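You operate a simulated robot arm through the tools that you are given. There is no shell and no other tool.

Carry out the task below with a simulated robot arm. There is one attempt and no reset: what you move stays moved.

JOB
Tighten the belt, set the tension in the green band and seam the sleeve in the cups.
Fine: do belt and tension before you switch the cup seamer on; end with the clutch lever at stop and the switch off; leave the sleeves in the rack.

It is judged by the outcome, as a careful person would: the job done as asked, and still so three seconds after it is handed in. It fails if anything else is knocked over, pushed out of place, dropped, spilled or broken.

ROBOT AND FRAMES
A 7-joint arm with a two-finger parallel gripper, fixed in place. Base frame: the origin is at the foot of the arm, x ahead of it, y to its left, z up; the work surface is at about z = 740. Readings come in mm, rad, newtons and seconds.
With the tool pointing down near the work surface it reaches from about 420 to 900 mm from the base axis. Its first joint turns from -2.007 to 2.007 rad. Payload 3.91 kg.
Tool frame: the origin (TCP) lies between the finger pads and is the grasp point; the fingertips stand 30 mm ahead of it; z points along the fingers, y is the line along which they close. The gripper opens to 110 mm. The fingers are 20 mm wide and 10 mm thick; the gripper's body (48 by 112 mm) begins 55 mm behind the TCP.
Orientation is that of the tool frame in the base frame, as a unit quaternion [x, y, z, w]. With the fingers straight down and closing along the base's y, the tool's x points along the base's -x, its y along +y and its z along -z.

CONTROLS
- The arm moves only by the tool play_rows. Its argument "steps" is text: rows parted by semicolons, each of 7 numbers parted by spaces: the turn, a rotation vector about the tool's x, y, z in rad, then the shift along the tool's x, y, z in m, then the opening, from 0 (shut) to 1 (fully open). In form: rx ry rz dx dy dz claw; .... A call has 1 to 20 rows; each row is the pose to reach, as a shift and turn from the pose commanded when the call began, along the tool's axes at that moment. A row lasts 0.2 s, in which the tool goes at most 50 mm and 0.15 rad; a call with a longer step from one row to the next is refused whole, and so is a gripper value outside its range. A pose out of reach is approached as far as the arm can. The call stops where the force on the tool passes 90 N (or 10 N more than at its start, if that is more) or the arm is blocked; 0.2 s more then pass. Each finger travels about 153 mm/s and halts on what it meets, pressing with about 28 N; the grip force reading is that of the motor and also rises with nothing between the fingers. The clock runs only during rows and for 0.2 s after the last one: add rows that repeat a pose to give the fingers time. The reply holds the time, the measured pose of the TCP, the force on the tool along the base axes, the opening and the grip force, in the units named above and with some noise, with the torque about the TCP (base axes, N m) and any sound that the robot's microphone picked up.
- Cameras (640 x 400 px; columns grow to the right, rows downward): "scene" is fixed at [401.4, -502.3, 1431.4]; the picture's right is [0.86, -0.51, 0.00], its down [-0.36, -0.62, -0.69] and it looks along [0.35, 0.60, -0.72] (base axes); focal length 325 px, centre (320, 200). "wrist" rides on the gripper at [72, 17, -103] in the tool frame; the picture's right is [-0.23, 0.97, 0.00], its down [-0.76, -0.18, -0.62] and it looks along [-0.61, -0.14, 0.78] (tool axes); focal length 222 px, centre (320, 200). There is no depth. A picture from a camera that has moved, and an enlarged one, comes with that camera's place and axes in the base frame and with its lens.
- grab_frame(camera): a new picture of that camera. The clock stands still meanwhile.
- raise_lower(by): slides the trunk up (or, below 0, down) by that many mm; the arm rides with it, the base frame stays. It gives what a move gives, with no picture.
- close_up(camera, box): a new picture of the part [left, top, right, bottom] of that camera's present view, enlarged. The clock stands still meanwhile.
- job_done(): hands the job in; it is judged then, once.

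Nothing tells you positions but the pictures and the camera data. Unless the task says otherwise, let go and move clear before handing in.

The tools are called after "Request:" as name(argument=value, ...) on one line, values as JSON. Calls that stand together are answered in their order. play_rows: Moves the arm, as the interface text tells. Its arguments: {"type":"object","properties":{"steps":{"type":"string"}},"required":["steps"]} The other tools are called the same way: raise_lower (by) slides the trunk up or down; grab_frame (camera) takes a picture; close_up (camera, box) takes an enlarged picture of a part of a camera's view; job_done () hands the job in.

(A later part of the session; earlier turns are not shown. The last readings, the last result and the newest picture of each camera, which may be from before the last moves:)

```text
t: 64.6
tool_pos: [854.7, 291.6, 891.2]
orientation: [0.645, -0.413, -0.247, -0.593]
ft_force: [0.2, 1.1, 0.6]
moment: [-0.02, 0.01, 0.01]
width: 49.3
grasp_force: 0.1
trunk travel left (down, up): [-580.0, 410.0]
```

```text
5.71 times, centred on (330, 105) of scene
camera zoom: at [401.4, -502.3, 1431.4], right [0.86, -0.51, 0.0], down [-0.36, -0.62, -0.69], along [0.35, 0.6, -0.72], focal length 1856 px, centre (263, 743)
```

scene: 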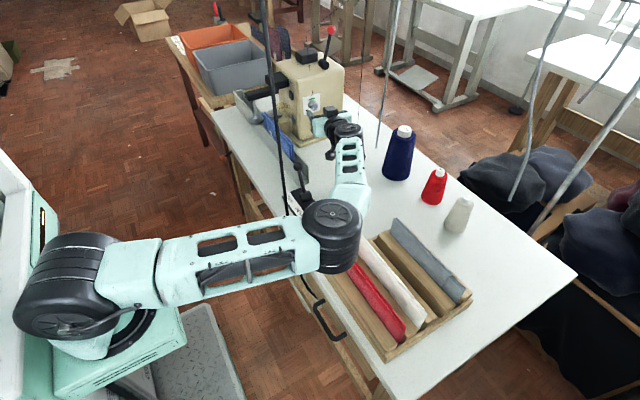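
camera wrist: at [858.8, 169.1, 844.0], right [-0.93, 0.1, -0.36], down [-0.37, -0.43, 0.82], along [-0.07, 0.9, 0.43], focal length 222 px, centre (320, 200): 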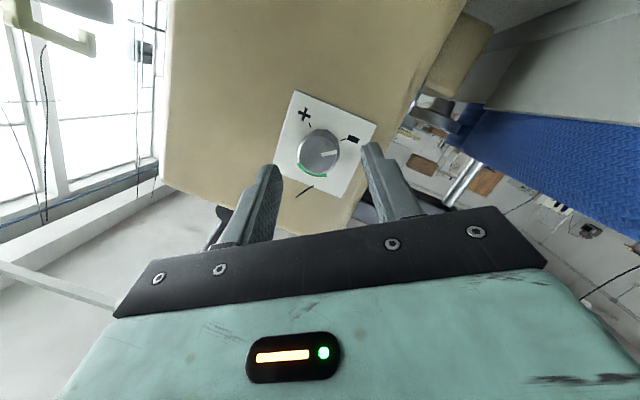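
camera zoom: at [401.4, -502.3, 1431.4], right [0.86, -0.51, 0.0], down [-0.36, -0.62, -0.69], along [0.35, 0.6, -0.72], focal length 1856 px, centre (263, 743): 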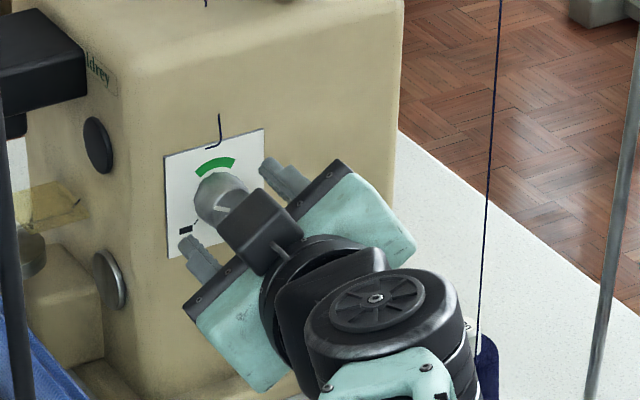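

The pointer has moved about 61° and needs roughly 66° more to reach the middle of the green. I'll regrip and turn again.

Request:
play_rows(steps="0 0 0 0.0005 0 0.006 0.45; 0 0 0 0.001 0 0.0117 0.45; 0 0 0 0.001 0 0.0117 0.2; 0 0 0 0.001 0 0.0117 0; 0 0 0 0.001 0 0.0117 0; 0 0 0.1 0.001 0 0.0117 0; 0 0 0.2 0.001 0 0.0117 0; 0 0 0.3 0.001 0 0.0117 0; 0 0 0.4 0.001 0 0.0117 0; 0 0 0.5 0.001 0 0.0117 0; 0 0 0.6 0.001 0 0.0117 0; 0 0 0.7 0.001 0 0.0117 0; 0 0 0.8 0.001 0 0.0117 0; 0 0 0.9 0.001 0 0.0117 0; 0 0 1.0 0.001 0 0.0117 0; 0 0 1.1 0.001 0 0.0117 0; 0 0 1.2 0.001 0 0.0117 0; 0 0 1.28 0.001 0 0.0117 0; 0 0 1.28 0.001 0 0.0117 0")

Request:
close_up(camera="wrist", box=[220, 80, 420, 240])

```text
t: 68.6
tool_pos: [853.5, 302.5, 888.4]
orientation: [-0.271, 0.716, 0.554, 0.327]
ft_force: [-35.6, -24.5, 0.4]
moment: [0.2, 0.12, 1.53]
width: 31.6
grasp_force: 44.9
trunk travel left (down, up): [-580.0, 410.0]
```

```text
2.50 times, centred on (320, 160) of wrist
camera zoom: at [778.6, 205.0, 861.7], right [-0.59, 0.24, 0.77], down [0.52, -0.63, 0.58], along [0.62, 0.74, 0.24], focal length 555 px, centre (320, 300)
```

zoom: 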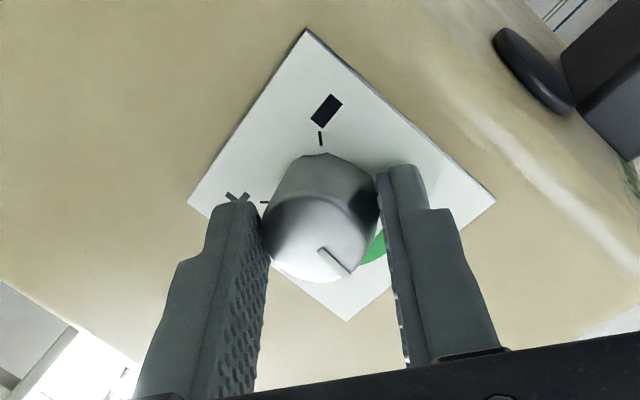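

The pointer looks close to the green. I'll release, back off and inspect.

Request:
play_rows(steps="0 0 0 0 0 0 0.25; 0 0 0 0 0 0 0.45; 0 0 0 0 0 -0.012 0.45; 0 0 -0.14 0 0 -0.03 0.45; 0 0 -0.28 0 0 -0.05 0.45; 0 0 -0.42 0 0 -0.05 0.45; 0 0 -0.56 0 0 -0.05 0.45; 0 0 -0.67 0 0 -0.05 0.45; 0 0 -0.67 0 0 -0.05 0.45")

Request:
close_up(camera="wrist", box=[240, 60, 400, 180])

Request:
grab_frame(camera="scene")

```text
t: 70.6
tool_pos: [848.4, 253.8, 895.3]
orientation: [-0.493, 0.587, 0.414, 0.491]
ft_force: [0.5, -0.8, 0.3]
moment: [-0.02, 0.04, 0.0]
width: 49.6
grasp_force: 0.1
trunk travel left (down, up): [-580.0, 410.0]
```

```text
3.33 times, centred on (320, 120) of wrist
camera zoom: at [812.2, 145.0, 842.8], right [-0.95, 0.21, 0.23], down [0.09, -0.5, 0.86], along [0.29, 0.84, 0.46], focal length 740 px, centre (320, 467)
```

zoom: 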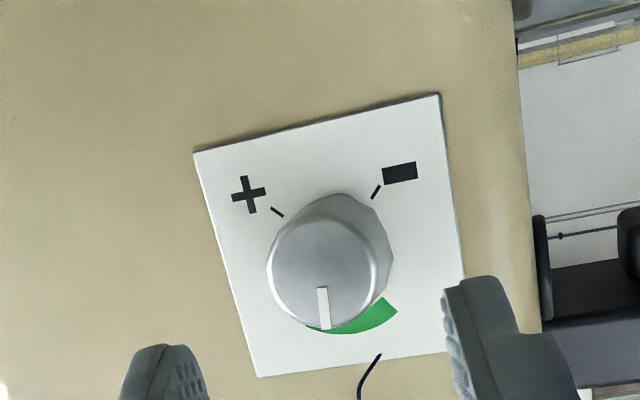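

```text
taken
```

scene: 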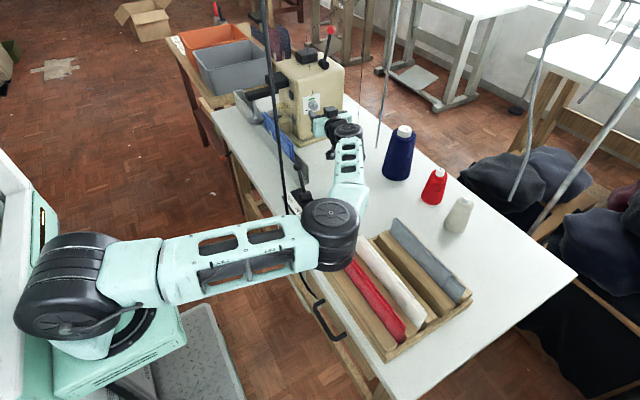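

Request:
close_up(camera="scene", box=[295, 85, 335, 120])

```text
11.43 times, centred on (315, 102) of scene
camera zoom: at [401.4, -502.3, 1431.4], right [0.86, -0.51, 0.0], down [-0.36, -0.62, -0.69], along [0.35, 0.6, -0.72], focal length 3713 px, centre (377, 1314)
```

zoom: 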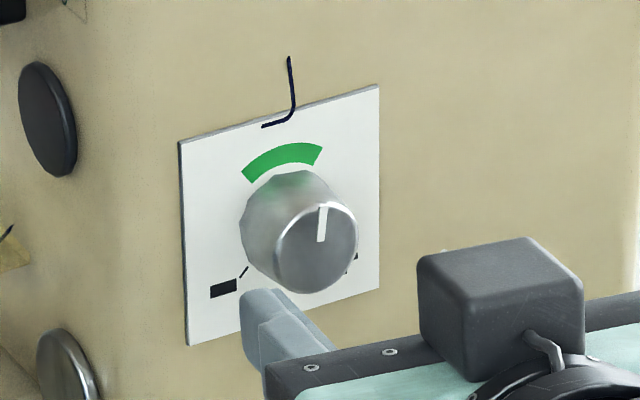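

The pointer is inside the green band, about 10° right of its middle. Belt and tension are done. Next is the rocker switch; triangulating again puts it near (607, 39, 662) on a box under the table edge, with O on the upper half and I on the lower. First I'll retrace my approach away from the dial.

Request:
play_rows(steps="0 0 0 0.0002 0.008 -0.017 0.45; 0.035 0.086 0.0162 0.0003 0.016 -0.034 0.45; 0.07 0.172 0.0324 0.0004 0.024 -0.051 0.2; 0.105 0.258 0.0485 0.0005 0.032 -0.068 0; 0.14 0.344 0.0647 0.0006 0.04 -0.085 0; 0.175 0.43 0.0809 0.0008 0.0473 -0.1013 0; 0.21 0.516 0.097 0.0008 0.0473 -0.1013 0; 0.21 0.516 0.097 0.0008 0.0473 -0.1013 0")

Request:
grab_frame(camera="scene")

```text
t: 72.4
tool_pos: [785.2, 163.6, 911.8]
orientation: [-0.498, 0.757, 0.235, 0.353]
ft_force: [-0.1, 0.1, 0.8]
moment: [-0.03, -0.02, 0.02]
width: 0.3
grasp_force: 27.9
trunk travel left (down, up): [-580.0, 410.0]
```

```text
taken
```

scene: 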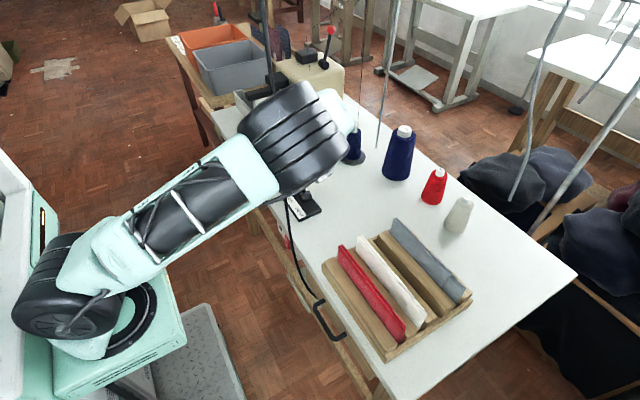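

The elbow is up again. I'll raise the trunk, then bring the closed fingers back toward the table's front edge, turning the tool to face +x.

Request:
raise_lower(by=230)

Request:
play_rows(steps="0.1058 0.0076 0.0965 0.0095 0.0149 -0.008 0; 0.2116 0.0152 0.1929 0.0191 0.0298 -0.0161 0; 0.3174 0.0228 0.2894 0.0286 0.0447 -0.0241 0; 0.4232 0.0304 0.3858 0.0382 0.0596 -0.0321 0; 0.5291 0.038 0.4823 0.0477 0.0745 -0.0402 0; 0.6349 0.0455 0.5787 0.0572 0.0893 -0.0482 0; 0.7407 0.0531 0.6752 0.0668 0.1042 -0.0562 0; 0.8465 0.0607 0.7716 0.0763 0.1191 -0.0642 0; 0.9523 0.0683 0.8681 0.0859 0.134 -0.0723 0; 1.0581 0.0759 0.9645 0.0954 0.1489 -0.0803 0; 1.0581 0.0759 0.9645 0.0954 0.1489 -0.0803 0")

Request:
grab_frame(camera="scene")

Request:
grab_frame(camera="wrist")

```text
t: 74.8
tool_pos: [784.2, 164.4, 1142.4]
orientation: [-0.498, 0.756, 0.235, 0.354]
ft_force: [0.2, -0.1, 0.5]
moment: [0.04, 0.0, 0.03]
width: 0.0
grasp_force: 28.4
trunk travel left (down, up): [-810.0, 180.0]
```

```text
t: 77.2
tool_pos: [598.8, 110.5, 1120.7]
orientation: [0.123, 0.916, -0.052, 0.378]
ft_force: [0.5, -0.9, 0.3]
moment: [0.03, -0.01, -0.01]
width: 0.0
grasp_force: 27.8
trunk travel left (down, up): [-810.0, 180.0]
```

```text
taken
```

scene: 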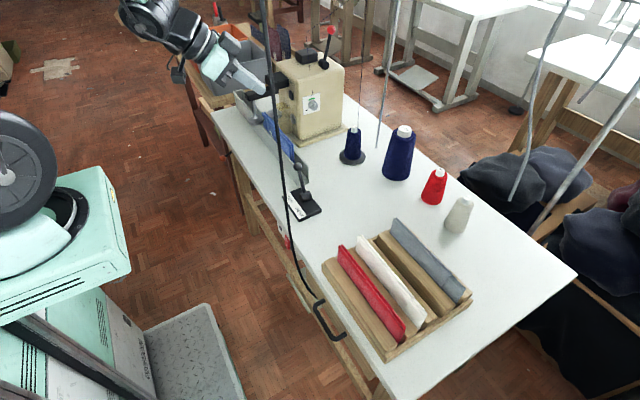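

```text
taken
camera wrist: at [483.9, 159.7, 1143.4], right [0.41, 0.9, 0.16], down [0.05, -0.2, 0.98], along [0.91, -0.39, -0.13], focal length 222 px, centre (320, 200)
```

wrist: 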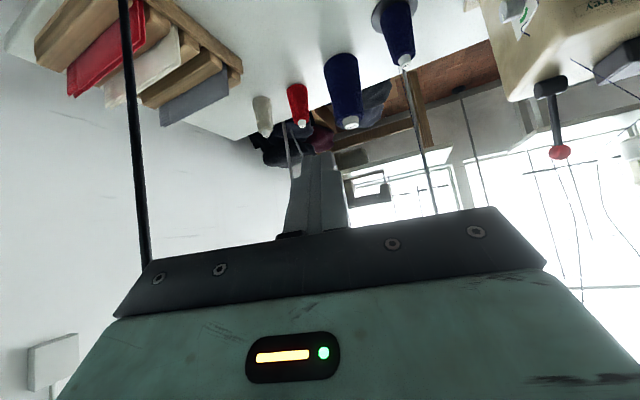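

That worked, and the cord hangs clear near (597, -60). Next I'll bring the tool down in front of the table edge, near the switch.

Request:
play_rows(steps="0 0 0 0.0275 -0.0259 0.0009 0; 0 0 0 0.055 -0.0518 0.0018 0; 0 0 0 0.085 -0.0531 0.0325 0; 0 0 0 0.115 -0.0544 0.0632 0; 0 0 0 0.145 -0.0557 0.0939 0; 0 0 0 0.175 -0.057 0.1246 0; 0 0 0 0.205 -0.0583 0.1553 0; 0 0 0 0.235 -0.0596 0.186 0; 0 0 0 0.2653 -0.0608 0.2168 0; 0 0 0 0.2653 -0.0608 0.2168 0")

Request:
grab_frame(camera="wrist")

Request:
grab_frame(camera="scene")

```text
t: 79.5
tool_pos: [548.8, 60.4, 779.9]
orientation: [0.122, 0.916, -0.051, 0.378]
ft_force: [-0.1, -0.3, 0.1]
moment: [0.02, -0.05, 0.03]
width: 0.2
grasp_force: 28.1
trunk travel left (down, up): [-810.0, 180.0]
```

```text
taken
camera wrist: at [434.2, 109.5, 802.3], right [0.41, 0.9, 0.16], down [0.05, -0.2, 0.98], along [0.91, -0.39, -0.13], focal length 222 px, centre (320, 200)
```

wrist: 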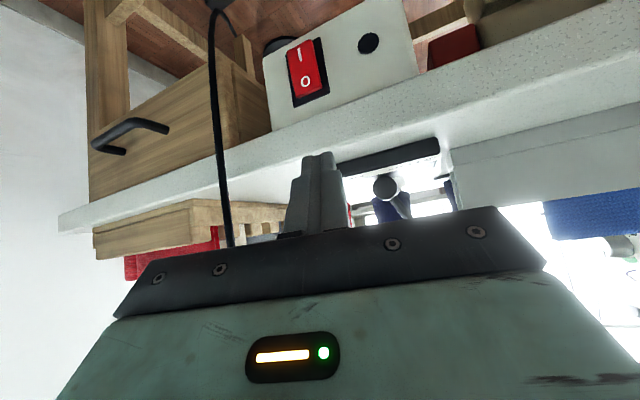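

```text
taken
```

scene: 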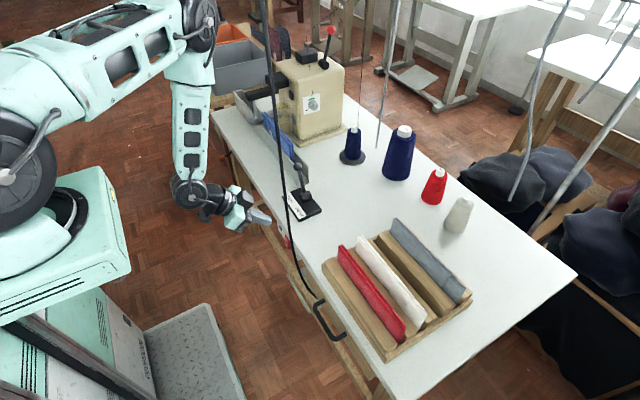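

The view of the switch is good; I'll zoom in on it.

Request:
close_up(camera="wrist", box=[240, 0, 440, 140])

Request:
close_up(camera="scene", box=[200, 180, 320, 260])

```text
2.86 times, centred on (340, 70) of wrist
camera zoom: at [434.2, 109.5, 802.3], right [0.41, 0.9, 0.16], down [0.05, -0.2, 0.98], along [0.91, -0.39, -0.13], focal length 635 px, centre (263, 571)
```

zoom: 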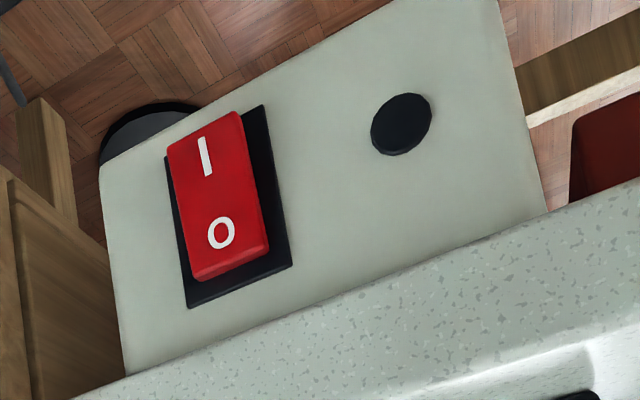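

```text
5.00 times, centred on (260, 220) of scene
camera zoom: at [401.4, -502.3, 1431.4], right [0.86, -0.51, 0.0], down [-0.36, -0.62, -0.69], along [0.35, 0.6, -0.72], focal length 1624 px, centre (620, 100)
```

zoom: 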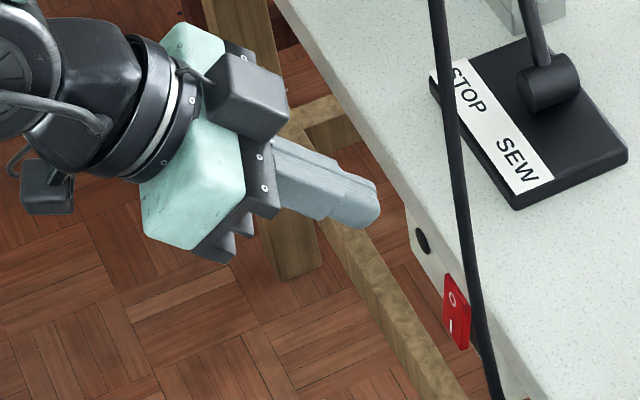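

The O half is at about (606, 41, 672) and the I half at about (603, 41, 647). I'll line the fingertip up with the lower I half.

Request:
play_rows(steps="0 0 0 0.0281 -0.0041 0.0298 0; 0 0 0 0.0562 -0.0082 0.0597 0; 0 0 0 0.0843 -0.0123 0.0895 0; 0 0 0 0.0843 -0.0123 0.0895 0")

Request:
close_up(camera="wrist", box=[220, 80, 420, 220])

Request:
close_up(camera="scene", box=[230, 200, 330, 270])

```text
t: 80.5
tool_pos: [550.2, 47.1, 656.6]
orientation: [0.122, 0.916, -0.051, 0.378]
ft_force: [-0.6, -0.3, 0.3]
moment: [0.01, 0.0, 0.01]
width: 0.0
grasp_force: 28.2
trunk travel left (down, up): [-810.0, 180.0]
```

```text
2.86 times, centred on (320, 150) of wrist
camera zoom: at [435.0, 96.5, 679.9], right [0.41, 0.9, 0.16], down [0.05, -0.2, 0.98], along [0.91, -0.39, -0.13], focal length 635 px, centre (320, 343)
```

zoom: 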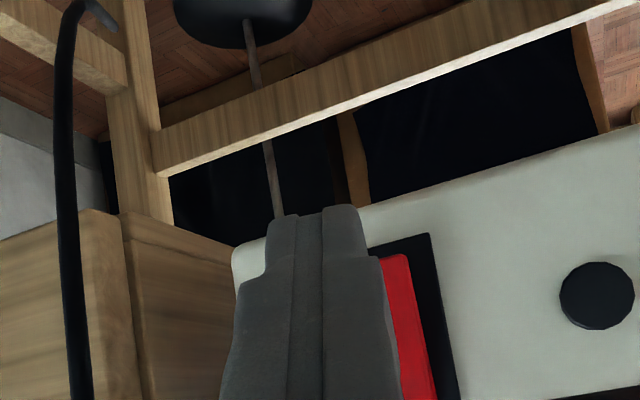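

```text
5.71 times, centred on (280, 235) of scene
camera zoom: at [401.4, -502.3, 1431.4], right [0.86, -0.51, 0.0], down [-0.36, -0.62, -0.69], along [0.35, 0.6, -0.72], focal length 1856 px, centre (549, 0)
```

zoom: 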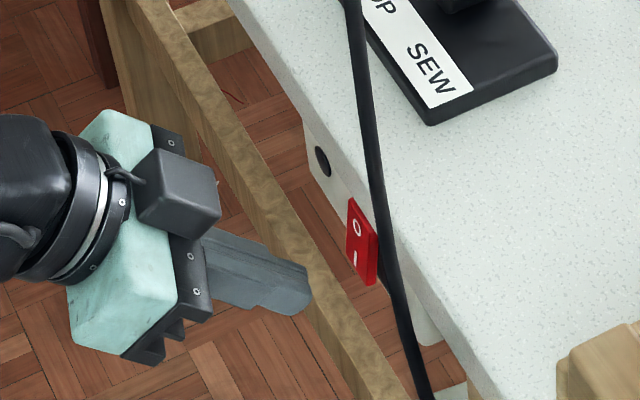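

Lined up. I'll press in +x, and the move will stop if force builds.

Request:
play_rows(steps="0 0 0 -0.0068 0.0027 0.0068 0; 0 0 0 -0.0137 0.0053 0.0136 0; 0 0 0 -0.0171 0.0066 0.017 0; 0 0 0 -0.0191 0.0074 0.019 0; 0 0 0 -0.0212 0.0082 0.0211 0; 0 0 0 -0.0232 0.009 0.0231 0; 0 0 0 -0.0253 0.0098 0.0252 0")

Request:
close_up(camera="scene", box=[230, 200, 330, 270])

Request:
close_up(camera="wrist", box=[220, 80, 420, 220])

```text
t: 82.0
tool_pos: [576.9, 47.6, 656.2]
orientation: [0.121, 0.919, -0.052, 0.371]
ft_force: [-73.4, 3.9, 36.9]
moment: [0.11, 0.08, 0.23]
width: 0.1
grasp_force: 27.7
trunk travel left (down, up): [-810.0, 180.0]
```

```text
5.71 times, centred on (280, 235) of scene
camera zoom: at [401.4, -502.3, 1431.4], right [0.86, -0.51, 0.0], down [-0.36, -0.62, -0.69], along [0.35, 0.6, -0.72], focal length 1856 px, centre (549, 0)
```

zoom: 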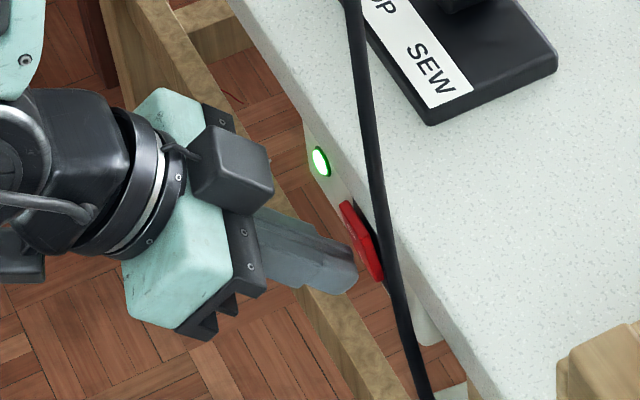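

```text
2.86 times, centred on (320, 150) of wrist
camera zoom: at [461.7, 96.4, 681.1], right [0.41, 0.9, 0.15], down [0.07, -0.2, 0.98], along [0.91, -0.39, -0.14], focal length 635 px, centre (320, 343)
```

zoom: 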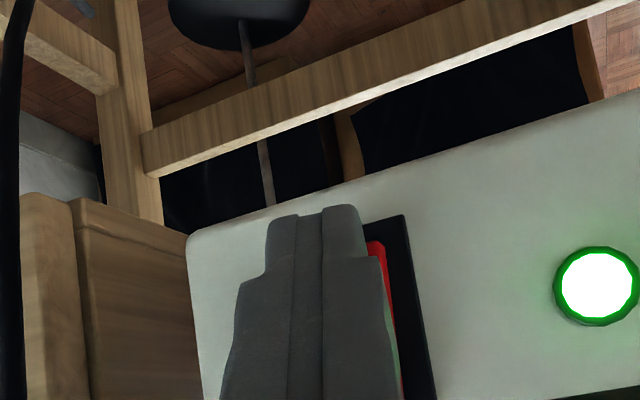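

The green light is on, so the machine is powered. I'll back away from the switch, rise, and go to the +y side of the clutch lever.

Request:
play_rows(steps="0 0 0 0.002 -0.0008 -0.002 0; 0 0 0 0.0153 -0.006 -0.015 0; 0 0 0 -0.001 -0.0072 -0.0382 0; 0 0 0 -0.0319 -0.0073 -0.07 0; 0 0 0 -0.0636 -0.0074 -0.1019 0; 0 0 0 -0.0953 -0.0075 -0.1338 0; 0 0 0 -0.127 -0.0076 -0.1656 0; 0 0 0 -0.1587 -0.0077 -0.1975 0; 0 0 0 -0.1773 0.0315 -0.1792 0; 0 0 0 -0.1958 0.0705 -0.1608 0; 0 0 0 -0.2143 0.1095 -0.1425 0; 0 0 0 -0.2329 0.1486 -0.1241 0; 0 0 0 -0.2329 0.1486 -0.1241 0")

Request:
grab_frame(camera="wrist")

Request:
grab_frame(camera="scene")

```text
t: 84.8
tool_pos: [701.7, 170.9, 909.7]
orientation: [0.122, 0.917, -0.051, 0.378]
ft_force: [-0.3, 0.6, -1.1]
moment: [-0.01, 0.01, 0.03]
width: 0.2
grasp_force: 27.9
trunk travel left (down, up): [-810.0, 180.0]
```

```text
taken
camera wrist: at [586.2, 220.5, 932.2], right [0.41, 0.9, 0.16], down [0.05, -0.2, 0.98], along [0.91, -0.39, -0.13], focal length 222 px, centre (320, 200)
```

wrist: 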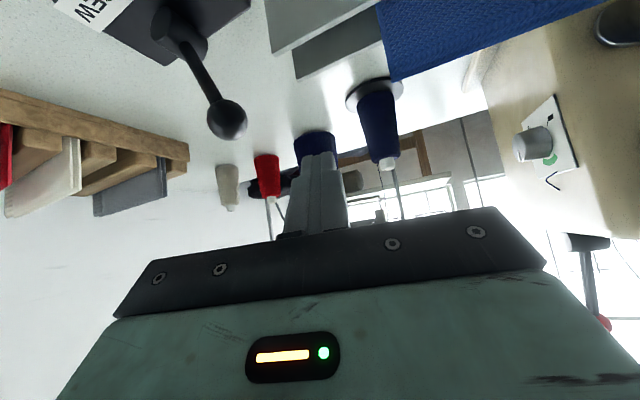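

```text
taken
```

scene: 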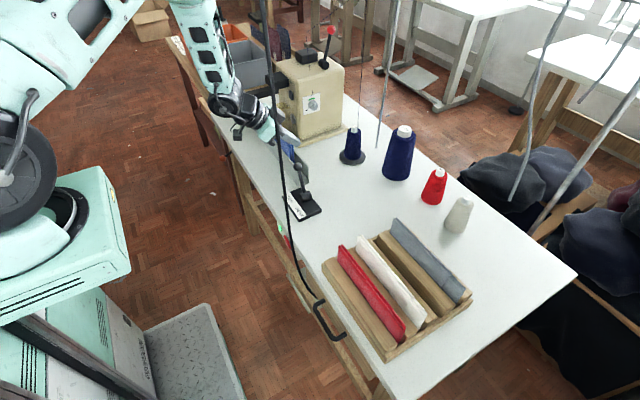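

The clutch ball is where expected, near (694, 118, 850). I'll drop beside it on the +y side and push it to SEW.

Request:
play_rows(steps="0 0 0 0.0212 -0.0092 0.0112 0; 0 0 0 0.0424 -0.0184 0.0223 0; 0 0 0 0.0405 -0.0281 0.0242 0; 0 0 0 0.0387 -0.0377 0.0261 0; 0 0 0 0.0368 -0.0474 0.028 0; 0 0 0 0.035 -0.057 0.0298 0; 0 0 0 0.0331 -0.0667 0.0317 0; 0 0 0 0.0312 -0.0763 0.0336 0; 0 0 0 0.0294 -0.086 0.0355 0; 0 0 0 0.0275 -0.0956 0.0374 0; 0 0 0 0.0268 -0.0994 0.0381 0; 0 0 0 0.0268 -0.0994 0.0381 0")

Request:
grab_frame(camera="wrist")

Request:
grab_frame(camera="scene")

```text
t: 87.5
tool_pos: [682.7, 72.9, 863.1]
orientation: [0.121, 0.917, -0.05, 0.377]
ft_force: [0.1, -0.5, 0.0]
moment: [0.02, 0.01, 0.03]
width: 0.3
grasp_force: 28.2
trunk travel left (down, up): [-810.0, 180.0]
```

```text
taken
camera wrist: at [566.5, 122.0, 886.2], right [0.41, 0.9, 0.16], down [0.05, -0.2, 0.98], along [0.91, -0.39, -0.13], focal length 222 px, centre (320, 200)
```

wrist: 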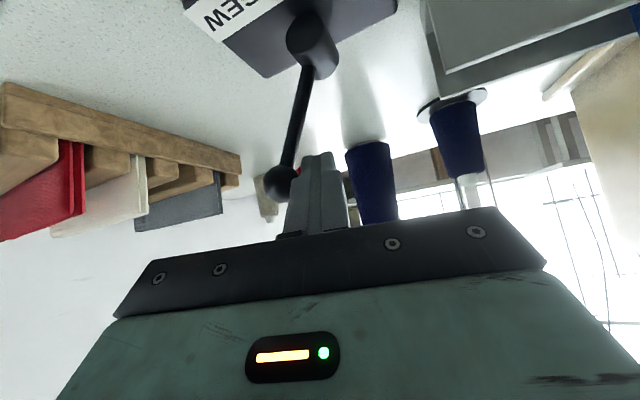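

```text
taken
```

scene: 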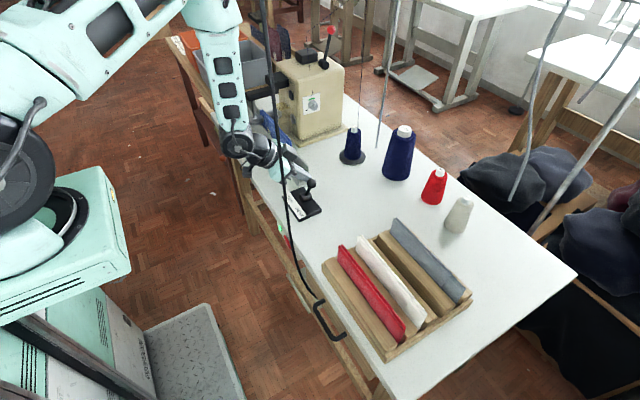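

The lever has moved over to the SEW side with no force left on it. I'll check its position and the seamer.

Request:
close_up(camera="scene", box=[240, 90, 360, 230])

Request:
play_rows(steps="0 0 0 0 0.004 0 0; 0 0 0 0 0.004 0 0; 0 0 0 0 0.004 0 0; 0 0 0 0 0.004 0 0; 0 0 0 0 0.004 0 0")

Request:
close_up(camera="scene", box=[240, 90, 360, 230])

```text
2.86 times, centred on (300, 160) of scene
camera zoom: at [401.4, -502.3, 1431.4], right [0.86, -0.51, 0.0], down [-0.36, -0.62, -0.69], along [0.35, 0.6, -0.72], focal length 928 px, centre (377, 314)
```

zoom: 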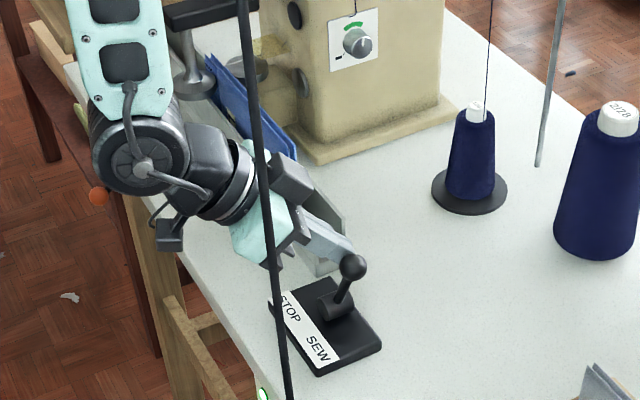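

```text
t: 88.7
tool_pos: [683.6, 76.0, 864.1]
orientation: [0.122, 0.917, -0.05, 0.377]
ft_force: [0.6, -0.5, 0.2]
moment: [0.0, 0.01, 0.0]
width: 0.2
grasp_force: 27.9
trunk travel left (down, up): [-810.0, 180.0]
```

```text
2.86 times, centred on (300, 160) of scene
camera zoom: at [401.4, -502.3, 1431.4], right [0.86, -0.51, 0.0], down [-0.36, -0.62, -0.69], along [0.35, 0.6, -0.72], focal length 928 px, centre (377, 314)
```

zoom: 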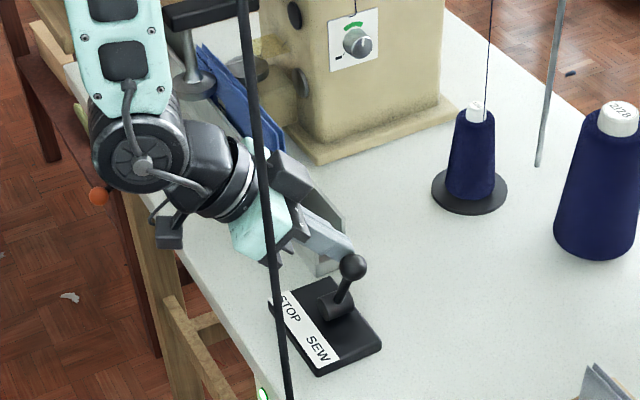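

The blue sleeve is advancing through the cups, so seaming is under way. While it runs I'll lift over the lever to its -y side, ready to return it to STOP.

Request:
play_rows(steps="0 0 0 -0.03 0 -0.03 0; 0 0 0 -0.0353 0.004 -0.0354 0; 0 0 0 -0.041 -0.03 -0.03 0; 0 0 0 -0.0485 -0.0645 -0.0221 0; 0 0 0 -0.03 -0.0645 -0.004 0; 0 0 0 -0.0132 -0.0645 0.0133 0")

Request:
close_up(camera="scene", box=[220, 60, 340, 210])

Request:
grab_frame(camera="wrist")

```text
t: 90.0
tool_pos: [683.8, 9.8, 863.0]
orientation: [0.123, 0.917, -0.051, 0.377]
ft_force: [-0.3, -0.3, 0.4]
moment: [-0.02, -0.01, 0.0]
width: 0.1
grasp_force: 28.1
trunk travel left (down, up): [-810.0, 180.0]
```

```text
2.67 times, centred on (280, 135) of scene
camera zoom: at [401.4, -502.3, 1431.4], right [0.86, -0.51, 0.0], down [-0.36, -0.62, -0.69], along [0.35, 0.6, -0.72], focal length 866 px, centre (427, 373)
```

zoom: 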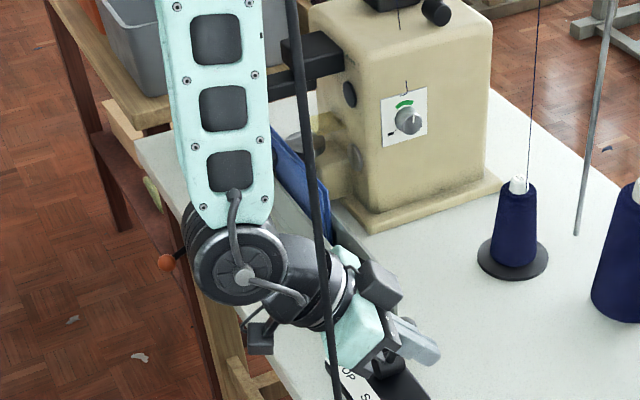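

```text
taken
camera wrist: at [568.3, 58.8, 886.2], right [0.41, 0.9, 0.16], down [0.05, -0.2, 0.98], along [0.91, -0.39, -0.13], focal length 222 px, centre (320, 200)
```

wrist: 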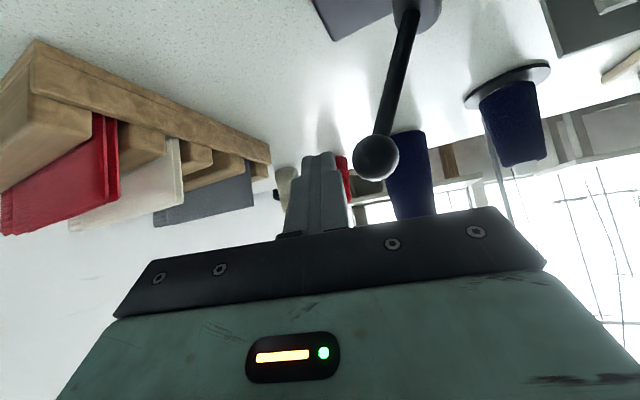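

I'm in place on the -y side of the lever. I'll let the seamer run and watch how far the sleeve advances.

Request:
close_up(camera="scene", box=[255, 90, 315, 160])

Request:
play_rows(steps="0 0 0 0 0 0 0; 0 0 0 0 0 0 0; 0 0 0 0 0 0 0; 0 0 0 0 0 0 0; 0 0 0 0 0 0 0")

Request:
close_up(camera="scene", box=[255, 90, 315, 160])

```text
5.71 times, centred on (285, 125) of scene
camera zoom: at [401.4, -502.3, 1431.4], right [0.86, -0.51, 0.0], down [-0.36, -0.62, -0.69], along [0.35, 0.6, -0.72], focal length 1856 px, centre (520, 629)
```

zoom: 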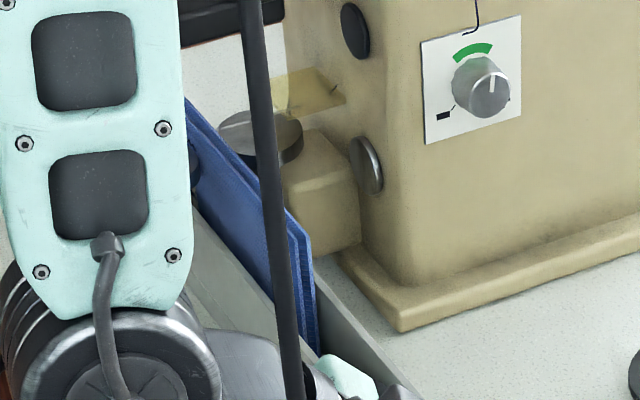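

```text
t: 91.2
tool_pos: [682.5, 10.8, 862.9]
orientation: [0.121, 0.917, -0.05, 0.377]
ft_force: [-0.1, 0.1, 0.0]
moment: [0.03, 0.0, -0.03]
width: 0.2
grasp_force: 28.0
trunk travel left (down, up): [-810.0, 180.0]
```

```text
5.71 times, centred on (285, 125) of scene
camera zoom: at [401.4, -502.3, 1431.4], right [0.86, -0.51, 0.0], down [-0.36, -0.62, -0.69], along [0.35, 0.6, -0.72], focal length 1856 px, centre (520, 629)
```

zoom: 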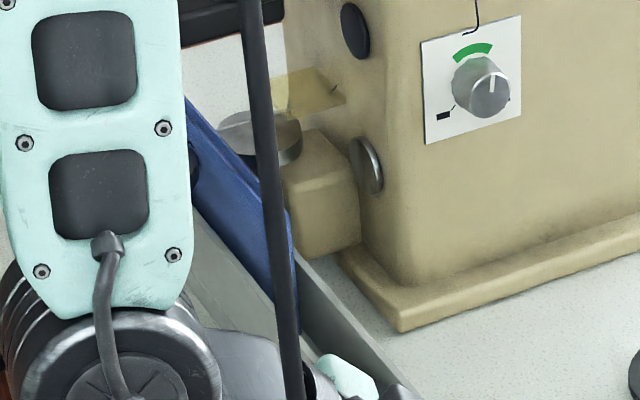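

The sleeve moves about 22 mm/s and its tail is now short of the cups. I'll keep watching.

Request:
play_rows(steps="0 0 0 0 0 0 0; 0 0 0 0 0 0 0; 0 0 0 0 0 0 0; 0 0 0 0 0 0 0; 0 0 0 0 0 0 0; 0 0 0 0 0 0 0")

Request:
close_up(camera="scene", box=[225, 80, 315, 160])

```text
t: 92.7
tool_pos: [682.6, 9.2, 862.7]
orientation: [0.122, 0.916, -0.051, 0.378]
ft_force: [-0.6, -0.8, -0.4]
moment: [0.0, 0.01, 0.03]
width: 0.0
grasp_force: 28.2
trunk travel left (down, up): [-810.0, 180.0]
```

```text
5.00 times, centred on (270, 120) of scene
camera zoom: at [401.4, -502.3, 1431.4], right [0.86, -0.51, 0.0], down [-0.36, -0.62, -0.69], along [0.35, 0.6, -0.72], focal length 1624 px, centre (570, 600)
```

zoom: 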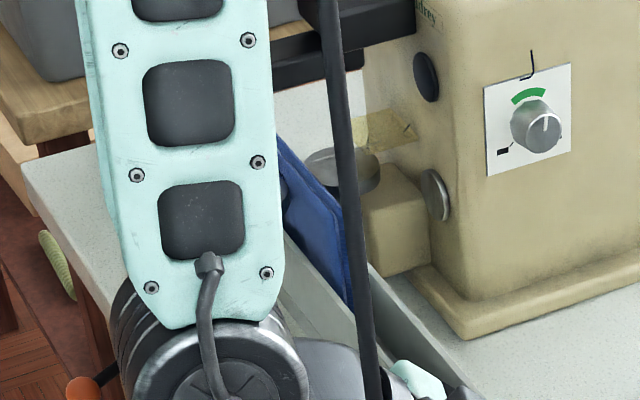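

Request:
play_rows(steps="0 0 0 0 0 0 0; 0 0 0 0 0 0 0; 0 0 0 0 0 0 0; 0 0 0 0 0 0 0; 0 0 0 0 0 0 0; 0 0 0 0 0 0 0")

Request:
close_up(camera="scene", box=[225, 80, 315, 160])

```text
t: 94.0
tool_pos: [683.7, 8.0, 862.7]
orientation: [0.122, 0.916, -0.05, 0.378]
ft_force: [0.9, 0.3, 0.4]
moment: [0.01, 0.0, -0.02]
width: 0.1
grasp_force: 28.2
trunk travel left (down, up): [-810.0, 180.0]
```

```text
5.00 times, centred on (270, 120) of scene
camera zoom: at [401.4, -502.3, 1431.4], right [0.86, -0.51, 0.0], down [-0.36, -0.62, -0.69], along [0.35, 0.6, -0.72], focal length 1624 px, centre (570, 600)
```

zoom: 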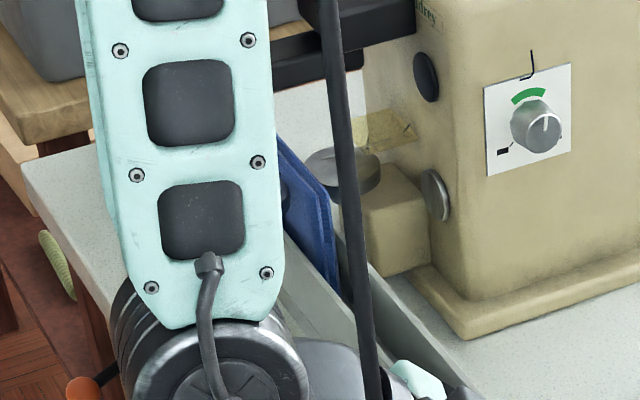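

Request:
play_rows(steps="0 0 0 0 0 0 0; 0 0 0 0 0 0 0; 0 0 0 0 0 0 0; 0 0 0 0 0 0 0; 0 0 0 0 0 0 0; 0 0 0 0 0 0 0; 0 0 0 0 0 0 0; 0 0 0 0 0 0 0; 0 0 0 0 0 0 0; 0 0 0 0 0 0 0")

Request:
close_up(camera="scene", box=[225, 80, 315, 160])

```text
t: 96.2
tool_pos: [684.9, 9.1, 863.3]
orientation: [0.121, 0.917, -0.05, 0.377]
ft_force: [-0.5, -0.2, -0.8]
moment: [0.02, 0.0, -0.01]
width: 0.0
grasp_force: 28.4
trunk travel left (down, up): [-810.0, 180.0]
```

```text
5.00 times, centred on (270, 120) of scene
camera zoom: at [401.4, -502.3, 1431.4], right [0.86, -0.51, 0.0], down [-0.36, -0.62, -0.69], along [0.35, 0.6, -0.72], focal length 1624 px, centre (570, 600)
```

zoom: 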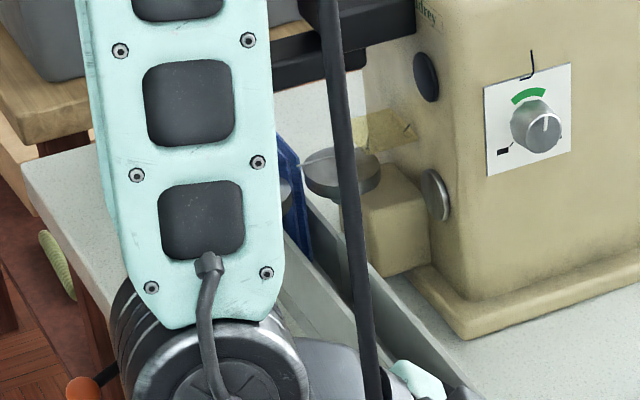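

The tail is just reaching the cups. I'll give it a little more time.

Request:
play_rows(steps="0 0 0 0 0 0 0; 0 0 0 0 0 0 0; 0 0 0 0 0 0 0; 0 0 0 0 0 0 0; 0 0 0 0 0 0 0; 0 0 0 0 0 0 0; 0 0 0 0 0 0 0")

Request:
close_up(camera="scene", box=[205, 60, 315, 160])

```text
t: 97.8
tool_pos: [683.7, 9.4, 864.1]
orientation: [0.122, 0.917, -0.051, 0.377]
ft_force: [-0.5, 0.1, -0.3]
moment: [0.02, 0.02, -0.01]
width: 0.0
grasp_force: 28.2
trunk travel left (down, up): [-810.0, 180.0]
```

```text
4.00 times, centred on (260, 110) of scene
camera zoom: at [401.4, -502.3, 1431.4], right [0.86, -0.51, 0.0], down [-0.36, -0.62, -0.69], along [0.35, 0.6, -0.72], focal length 1299 px, centre (560, 560)
```

zoom: 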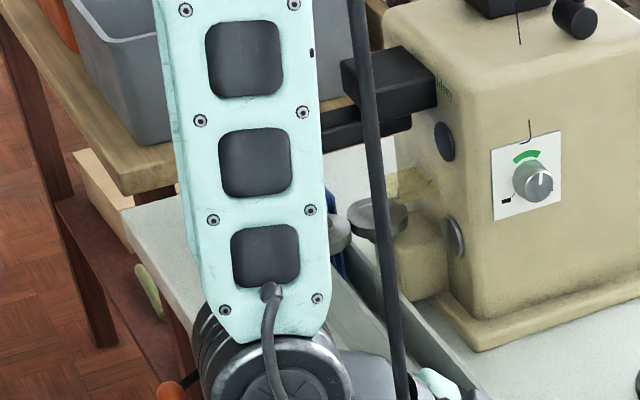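

Request:
play_rows(steps="0 0 0 0 0 0 0; 0 0 0 0 0 0 0; 0 0 0 0 0 0 0; 0 0 0 0 0 0 0; 0 0 0 0 0 0 0; 0 0 0 0 0 0 0")

Request:
close_up(camera="scene", box=[205, 60, 315, 160])

```text
t: 99.2
tool_pos: [684.4, 9.6, 862.9]
orientation: [0.121, 0.917, -0.051, 0.378]
ft_force: [0.4, 0.4, 0.1]
moment: [-0.01, -0.01, 0.01]
width: 0.0
grasp_force: 27.8
trunk travel left (down, up): [-810.0, 180.0]
```

```text
4.00 times, centred on (260, 110) of scene
camera zoom: at [401.4, -502.3, 1431.4], right [0.86, -0.51, 0.0], down [-0.36, -0.62, -0.69], along [0.35, 0.6, -0.72], focal length 1299 px, centre (560, 560)
```

zoom: 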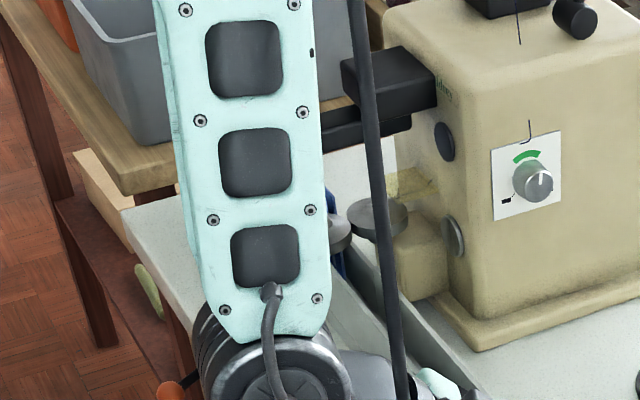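

The sleeve has stopped moving, so the seam has run to its end. I'll push the clutch lever back to STOP.

Request:
play_rows(steps="0 0 0 0.0019 0.0096 -0.0019 0; 0 0 0 0.0037 0.0193 -0.0038 0; 0 0 0 0.0056 0.0289 -0.0056 0; 0 0 0 0.0074 0.0386 -0.0075 0; 0 0 0 0.0093 0.0482 -0.0094 0; 0 0 0 0.0112 0.0578 -0.0113 0; 0 0 0 0.013 0.0675 -0.0132 0; 0 0 0 0.0149 0.0771 -0.015 0; 0 0 0 0.0167 0.0868 -0.0169 0; 0 0 0 0.0176 0.0916 -0.0178 0; 0 0 0 0.0176 0.0916 -0.0178 0")

Request:
grab_frame(camera="wrist")

Request:
close_up(camera="scene", box=[220, 60, 340, 220])

```text
t: 101.7
tool_pos: [683.5, 99.9, 862.4]
orientation: [0.123, 0.916, -0.053, 0.377]
ft_force: [-12.8, -33.0, 8.4]
moment: [-0.13, 0.06, 0.11]
width: 0.0
grasp_force: 28.2
trunk travel left (down, up): [-810.0, 180.0]
```

```text
taken
camera wrist: at [568.1, 149.4, 885.9], right [0.42, 0.9, 0.16], down [0.05, -0.19, 0.98], along [0.91, -0.4, -0.13], focal length 222 px, centre (320, 200)
```

wrist: 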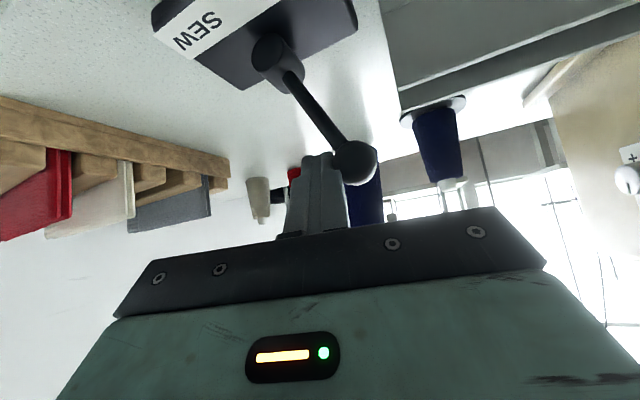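

```text
2.50 times, centred on (280, 140) of scene
camera zoom: at [401.4, -502.3, 1431.4], right [0.86, -0.51, 0.0], down [-0.36, -0.62, -0.69], along [0.35, 0.6, -0.72], focal length 812 px, centre (420, 350)
```

zoom: 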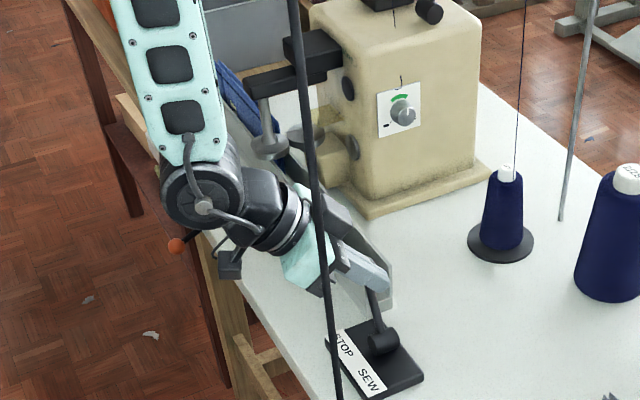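

The lever is back at STOP. Now I'll retreat and return to the switch, lining up with the upper O half.

Request:
play_rows(steps="0 0 0 -0.0028 -0.0145 0.0028 0; 0 0 0 -0.0277 -0.0172 -0.0359 0; 0 0 0 -0.0396 -0.0274 -0.0733 0; 0 0 0 -0.0117 -0.0538 -0.101 0; 0 0 0 0.0163 -0.0802 -0.1288 0; 0 0 0 0.0537 -0.0902 -0.1168 0; 0 0 0 0.0854 -0.0901 -0.0849 0; 0 0 0 0.1171 -0.09 -0.053 0; 0 0 0 0.1488 -0.0899 -0.0212 0; 0 0 0 0.1806 -0.0898 0.0107 0; 0 0 0 0.206 -0.0897 0.0362 0; 0 0 0 0.206 -0.0897 0.0362 0")

Request:
close_up(camera="wrist", box=[220, 60, 420, 220])

Request:
grab_frame(camera="scene")

```text
t: 104.2
tool_pos: [544.1, 49.5, 692.1]
orientation: [0.122, 0.917, -0.051, 0.378]
ft_force: [-0.1, 0.1, -0.3]
moment: [0.03, 0.0, -0.04]
width: 0.0
grasp_force: 28.0
trunk travel left (down, up): [-810.0, 180.0]
```

```text
2.50 times, centred on (320, 140) of wrist
camera zoom: at [428.3, 98.4, 714.5], right [0.41, 0.9, 0.16], down [0.05, -0.2, 0.98], along [0.91, -0.39, -0.13], focal length 555 px, centre (320, 350)
```

zoom: 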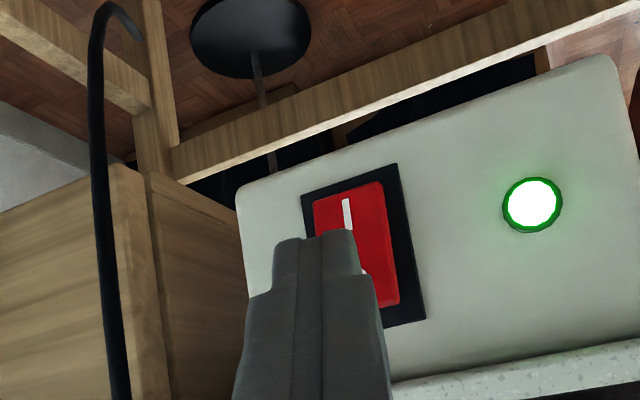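

```text
taken
```

scene: 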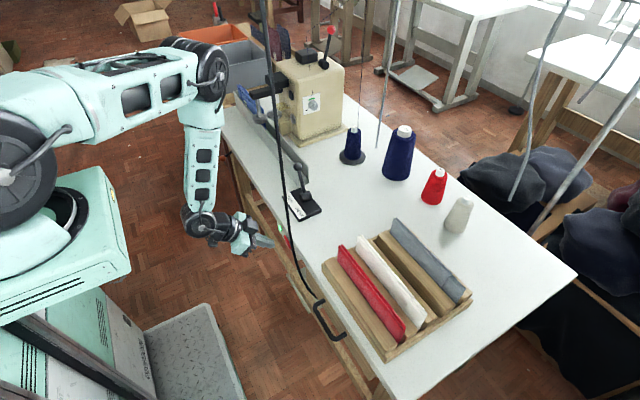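

Before switching off, I'll check the seamed sleeve now that the view is clear.

Request:
close_up(camera="scene", box=[210, 65, 310, 145])

Request:
close_up(camera="scene", box=[225, 75, 275, 125])

```text
5.00 times, centred on (260, 105) of scene
camera zoom: at [401.4, -502.3, 1431.4], right [0.86, -0.51, 0.0], down [-0.36, -0.62, -0.69], along [0.35, 0.6, -0.72], focal length 1624 px, centre (620, 675)
```

zoom: 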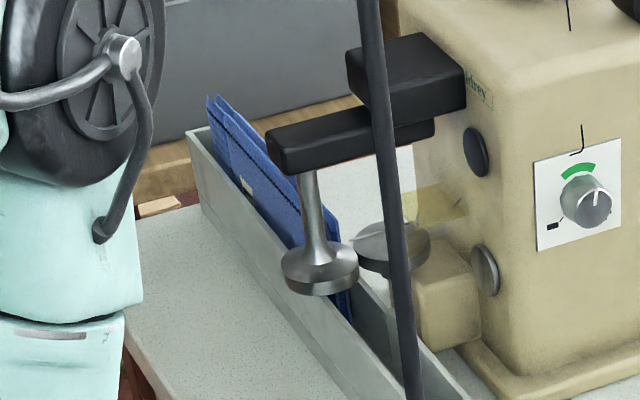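

```text
8.00 times, centred on (250, 100) of scene
camera zoom: at [401.4, -502.3, 1431.4], right [0.86, -0.51, 0.0], down [-0.36, -0.62, -0.69], along [0.35, 0.6, -0.72], focal length 2599 px, centre (880, 1000)
```

zoom: 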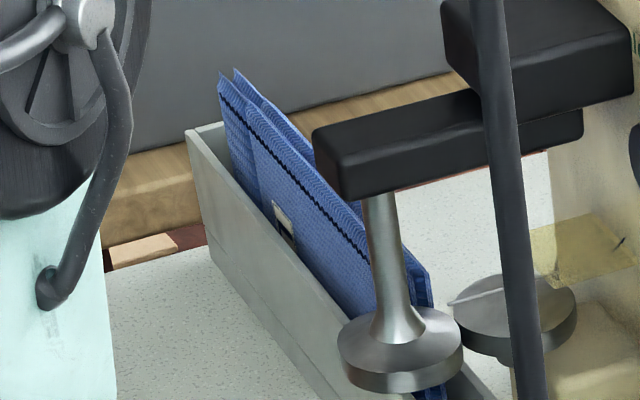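

The sleeve has passed the cups and carries a full dark seam along its edge, still resting in the rail. Now I'll press the O half to switch off.

Request:
play_rows(steps="0 0 0 -0.0082 0.0025 0.0082 0; 0 0 0 -0.0164 0.005 0.0163 0; 0 0 0 -0.0205 0.007 0.0204 0; 0 0 0 -0.0225 0.0078 0.0224 0; 0 0 0 -0.0246 0.0085 0.0245 0; 0 0 0 -0.0266 0.0093 0.0265 0; 0 0 0 -0.0287 0.01 0.0286 0; 0 0 0 -0.03 0.0105 0.03 0")

Request:
close_up(camera="wrist", box=[220, 60, 420, 220])

Request:
close_up(camera="scene", box=[230, 200, 330, 270])

```text
t: 106.0
tool_pos: [577.7, 48.6, 692.6]
orientation: [0.12, 0.92, -0.051, 0.37]
ft_force: [-79.8, 3.5, 36.9]
moment: [0.11, 0.17, 0.25]
width: 0.3
grasp_force: 28.0
trunk travel left (down, up): [-810.0, 180.0]
```

```text
2.50 times, centred on (320, 140) of wrist
camera zoom: at [462.2, 97.2, 717.2], right [0.41, 0.9, 0.15], down [0.07, -0.2, 0.98], along [0.91, -0.39, -0.14], focal length 555 px, centre (320, 350)
```

zoom: 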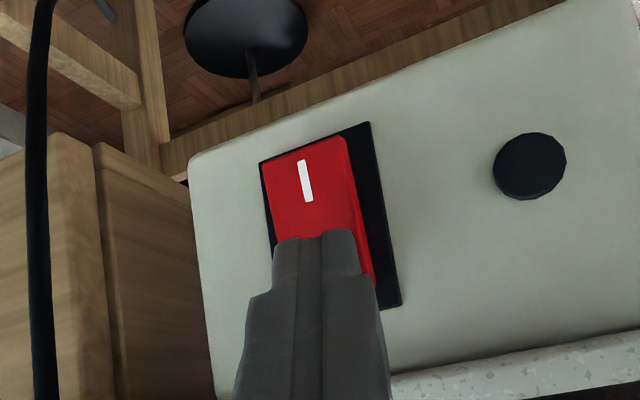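

```text
5.71 times, centred on (280, 235) of scene
camera zoom: at [401.4, -502.3, 1431.4], right [0.86, -0.51, 0.0], down [-0.36, -0.62, -0.69], along [0.35, 0.6, -0.72], focal length 1856 px, centre (549, 0)
```

zoom: 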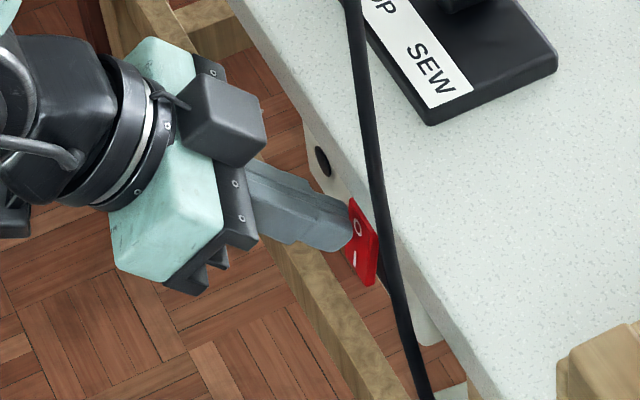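

The light is out, so the machine is off. I'll back away and rise clear.

Request:
play_rows(steps="0 0 0 0.0154 -0.006 -0.0153 0; 0 0 0 0.0307 -0.0119 -0.0306 0; 0 0 0 0.045 -0.0119 -0.045 0; 0 0 0 0.0133 -0.012 -0.0769 0; 0 0 0 -0.0184 -0.0121 -0.1088 0; 0 0 0 -0.0501 -0.0122 -0.1406 0; 0 0 0 -0.0818 -0.0123 -0.1725 0; 0 0 0 -0.0818 -0.0123 -0.1725 0")

Request:
grab_frame(camera="scene")

Request:
grab_frame(camera="wrist")

Request:
close_up(camera="scene", box=[210, 60, 370, 260])

```text
t: 107.8
tool_pos: [522.5, 53.2, 871.3]
orientation: [0.122, 0.916, -0.051, 0.378]
ft_force: [0.6, -0.6, -0.4]
moment: [-0.05, 0.0, -0.01]
width: 0.0
grasp_force: 27.8
trunk travel left (down, up): [-810.0, 180.0]
```

```text
taken
```

scene: 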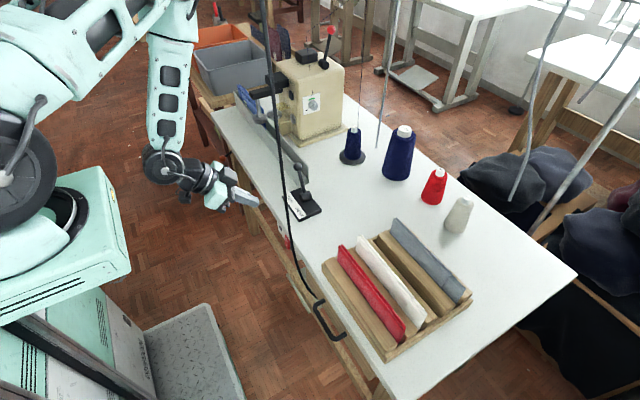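

```text
taken
camera wrist: at [408.2, 102.6, 895.0], right [0.41, 0.9, 0.16], down [0.05, -0.2, 0.98], along [0.91, -0.39, -0.13], focal length 222 px, centre (320, 200)
```

wrist: 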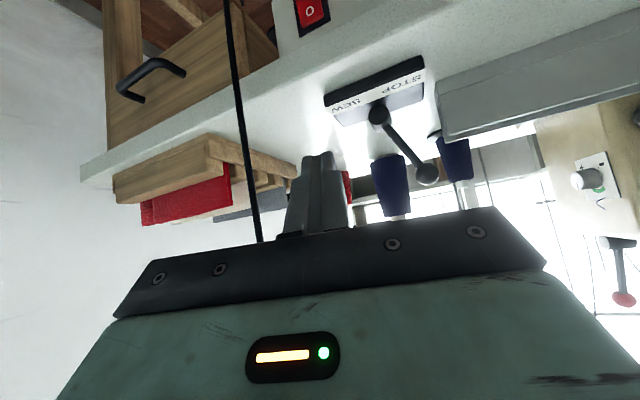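

```text
2.00 times, centred on (290, 160) of scene
camera zoom: at [401.4, -502.3, 1431.4], right [0.86, -0.51, 0.0], down [-0.36, -0.62, -0.69], along [0.35, 0.6, -0.72], focal length 650 px, centre (380, 280)
```

zoom: 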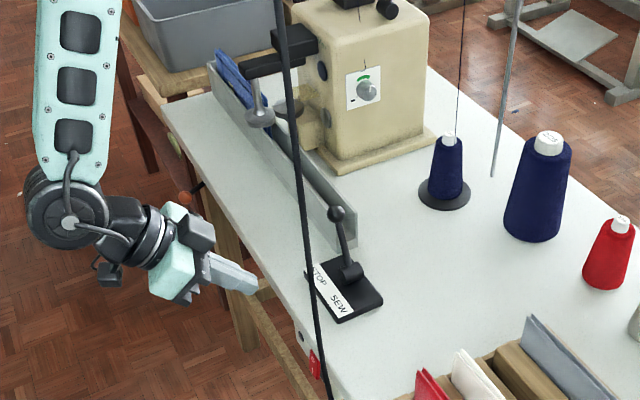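

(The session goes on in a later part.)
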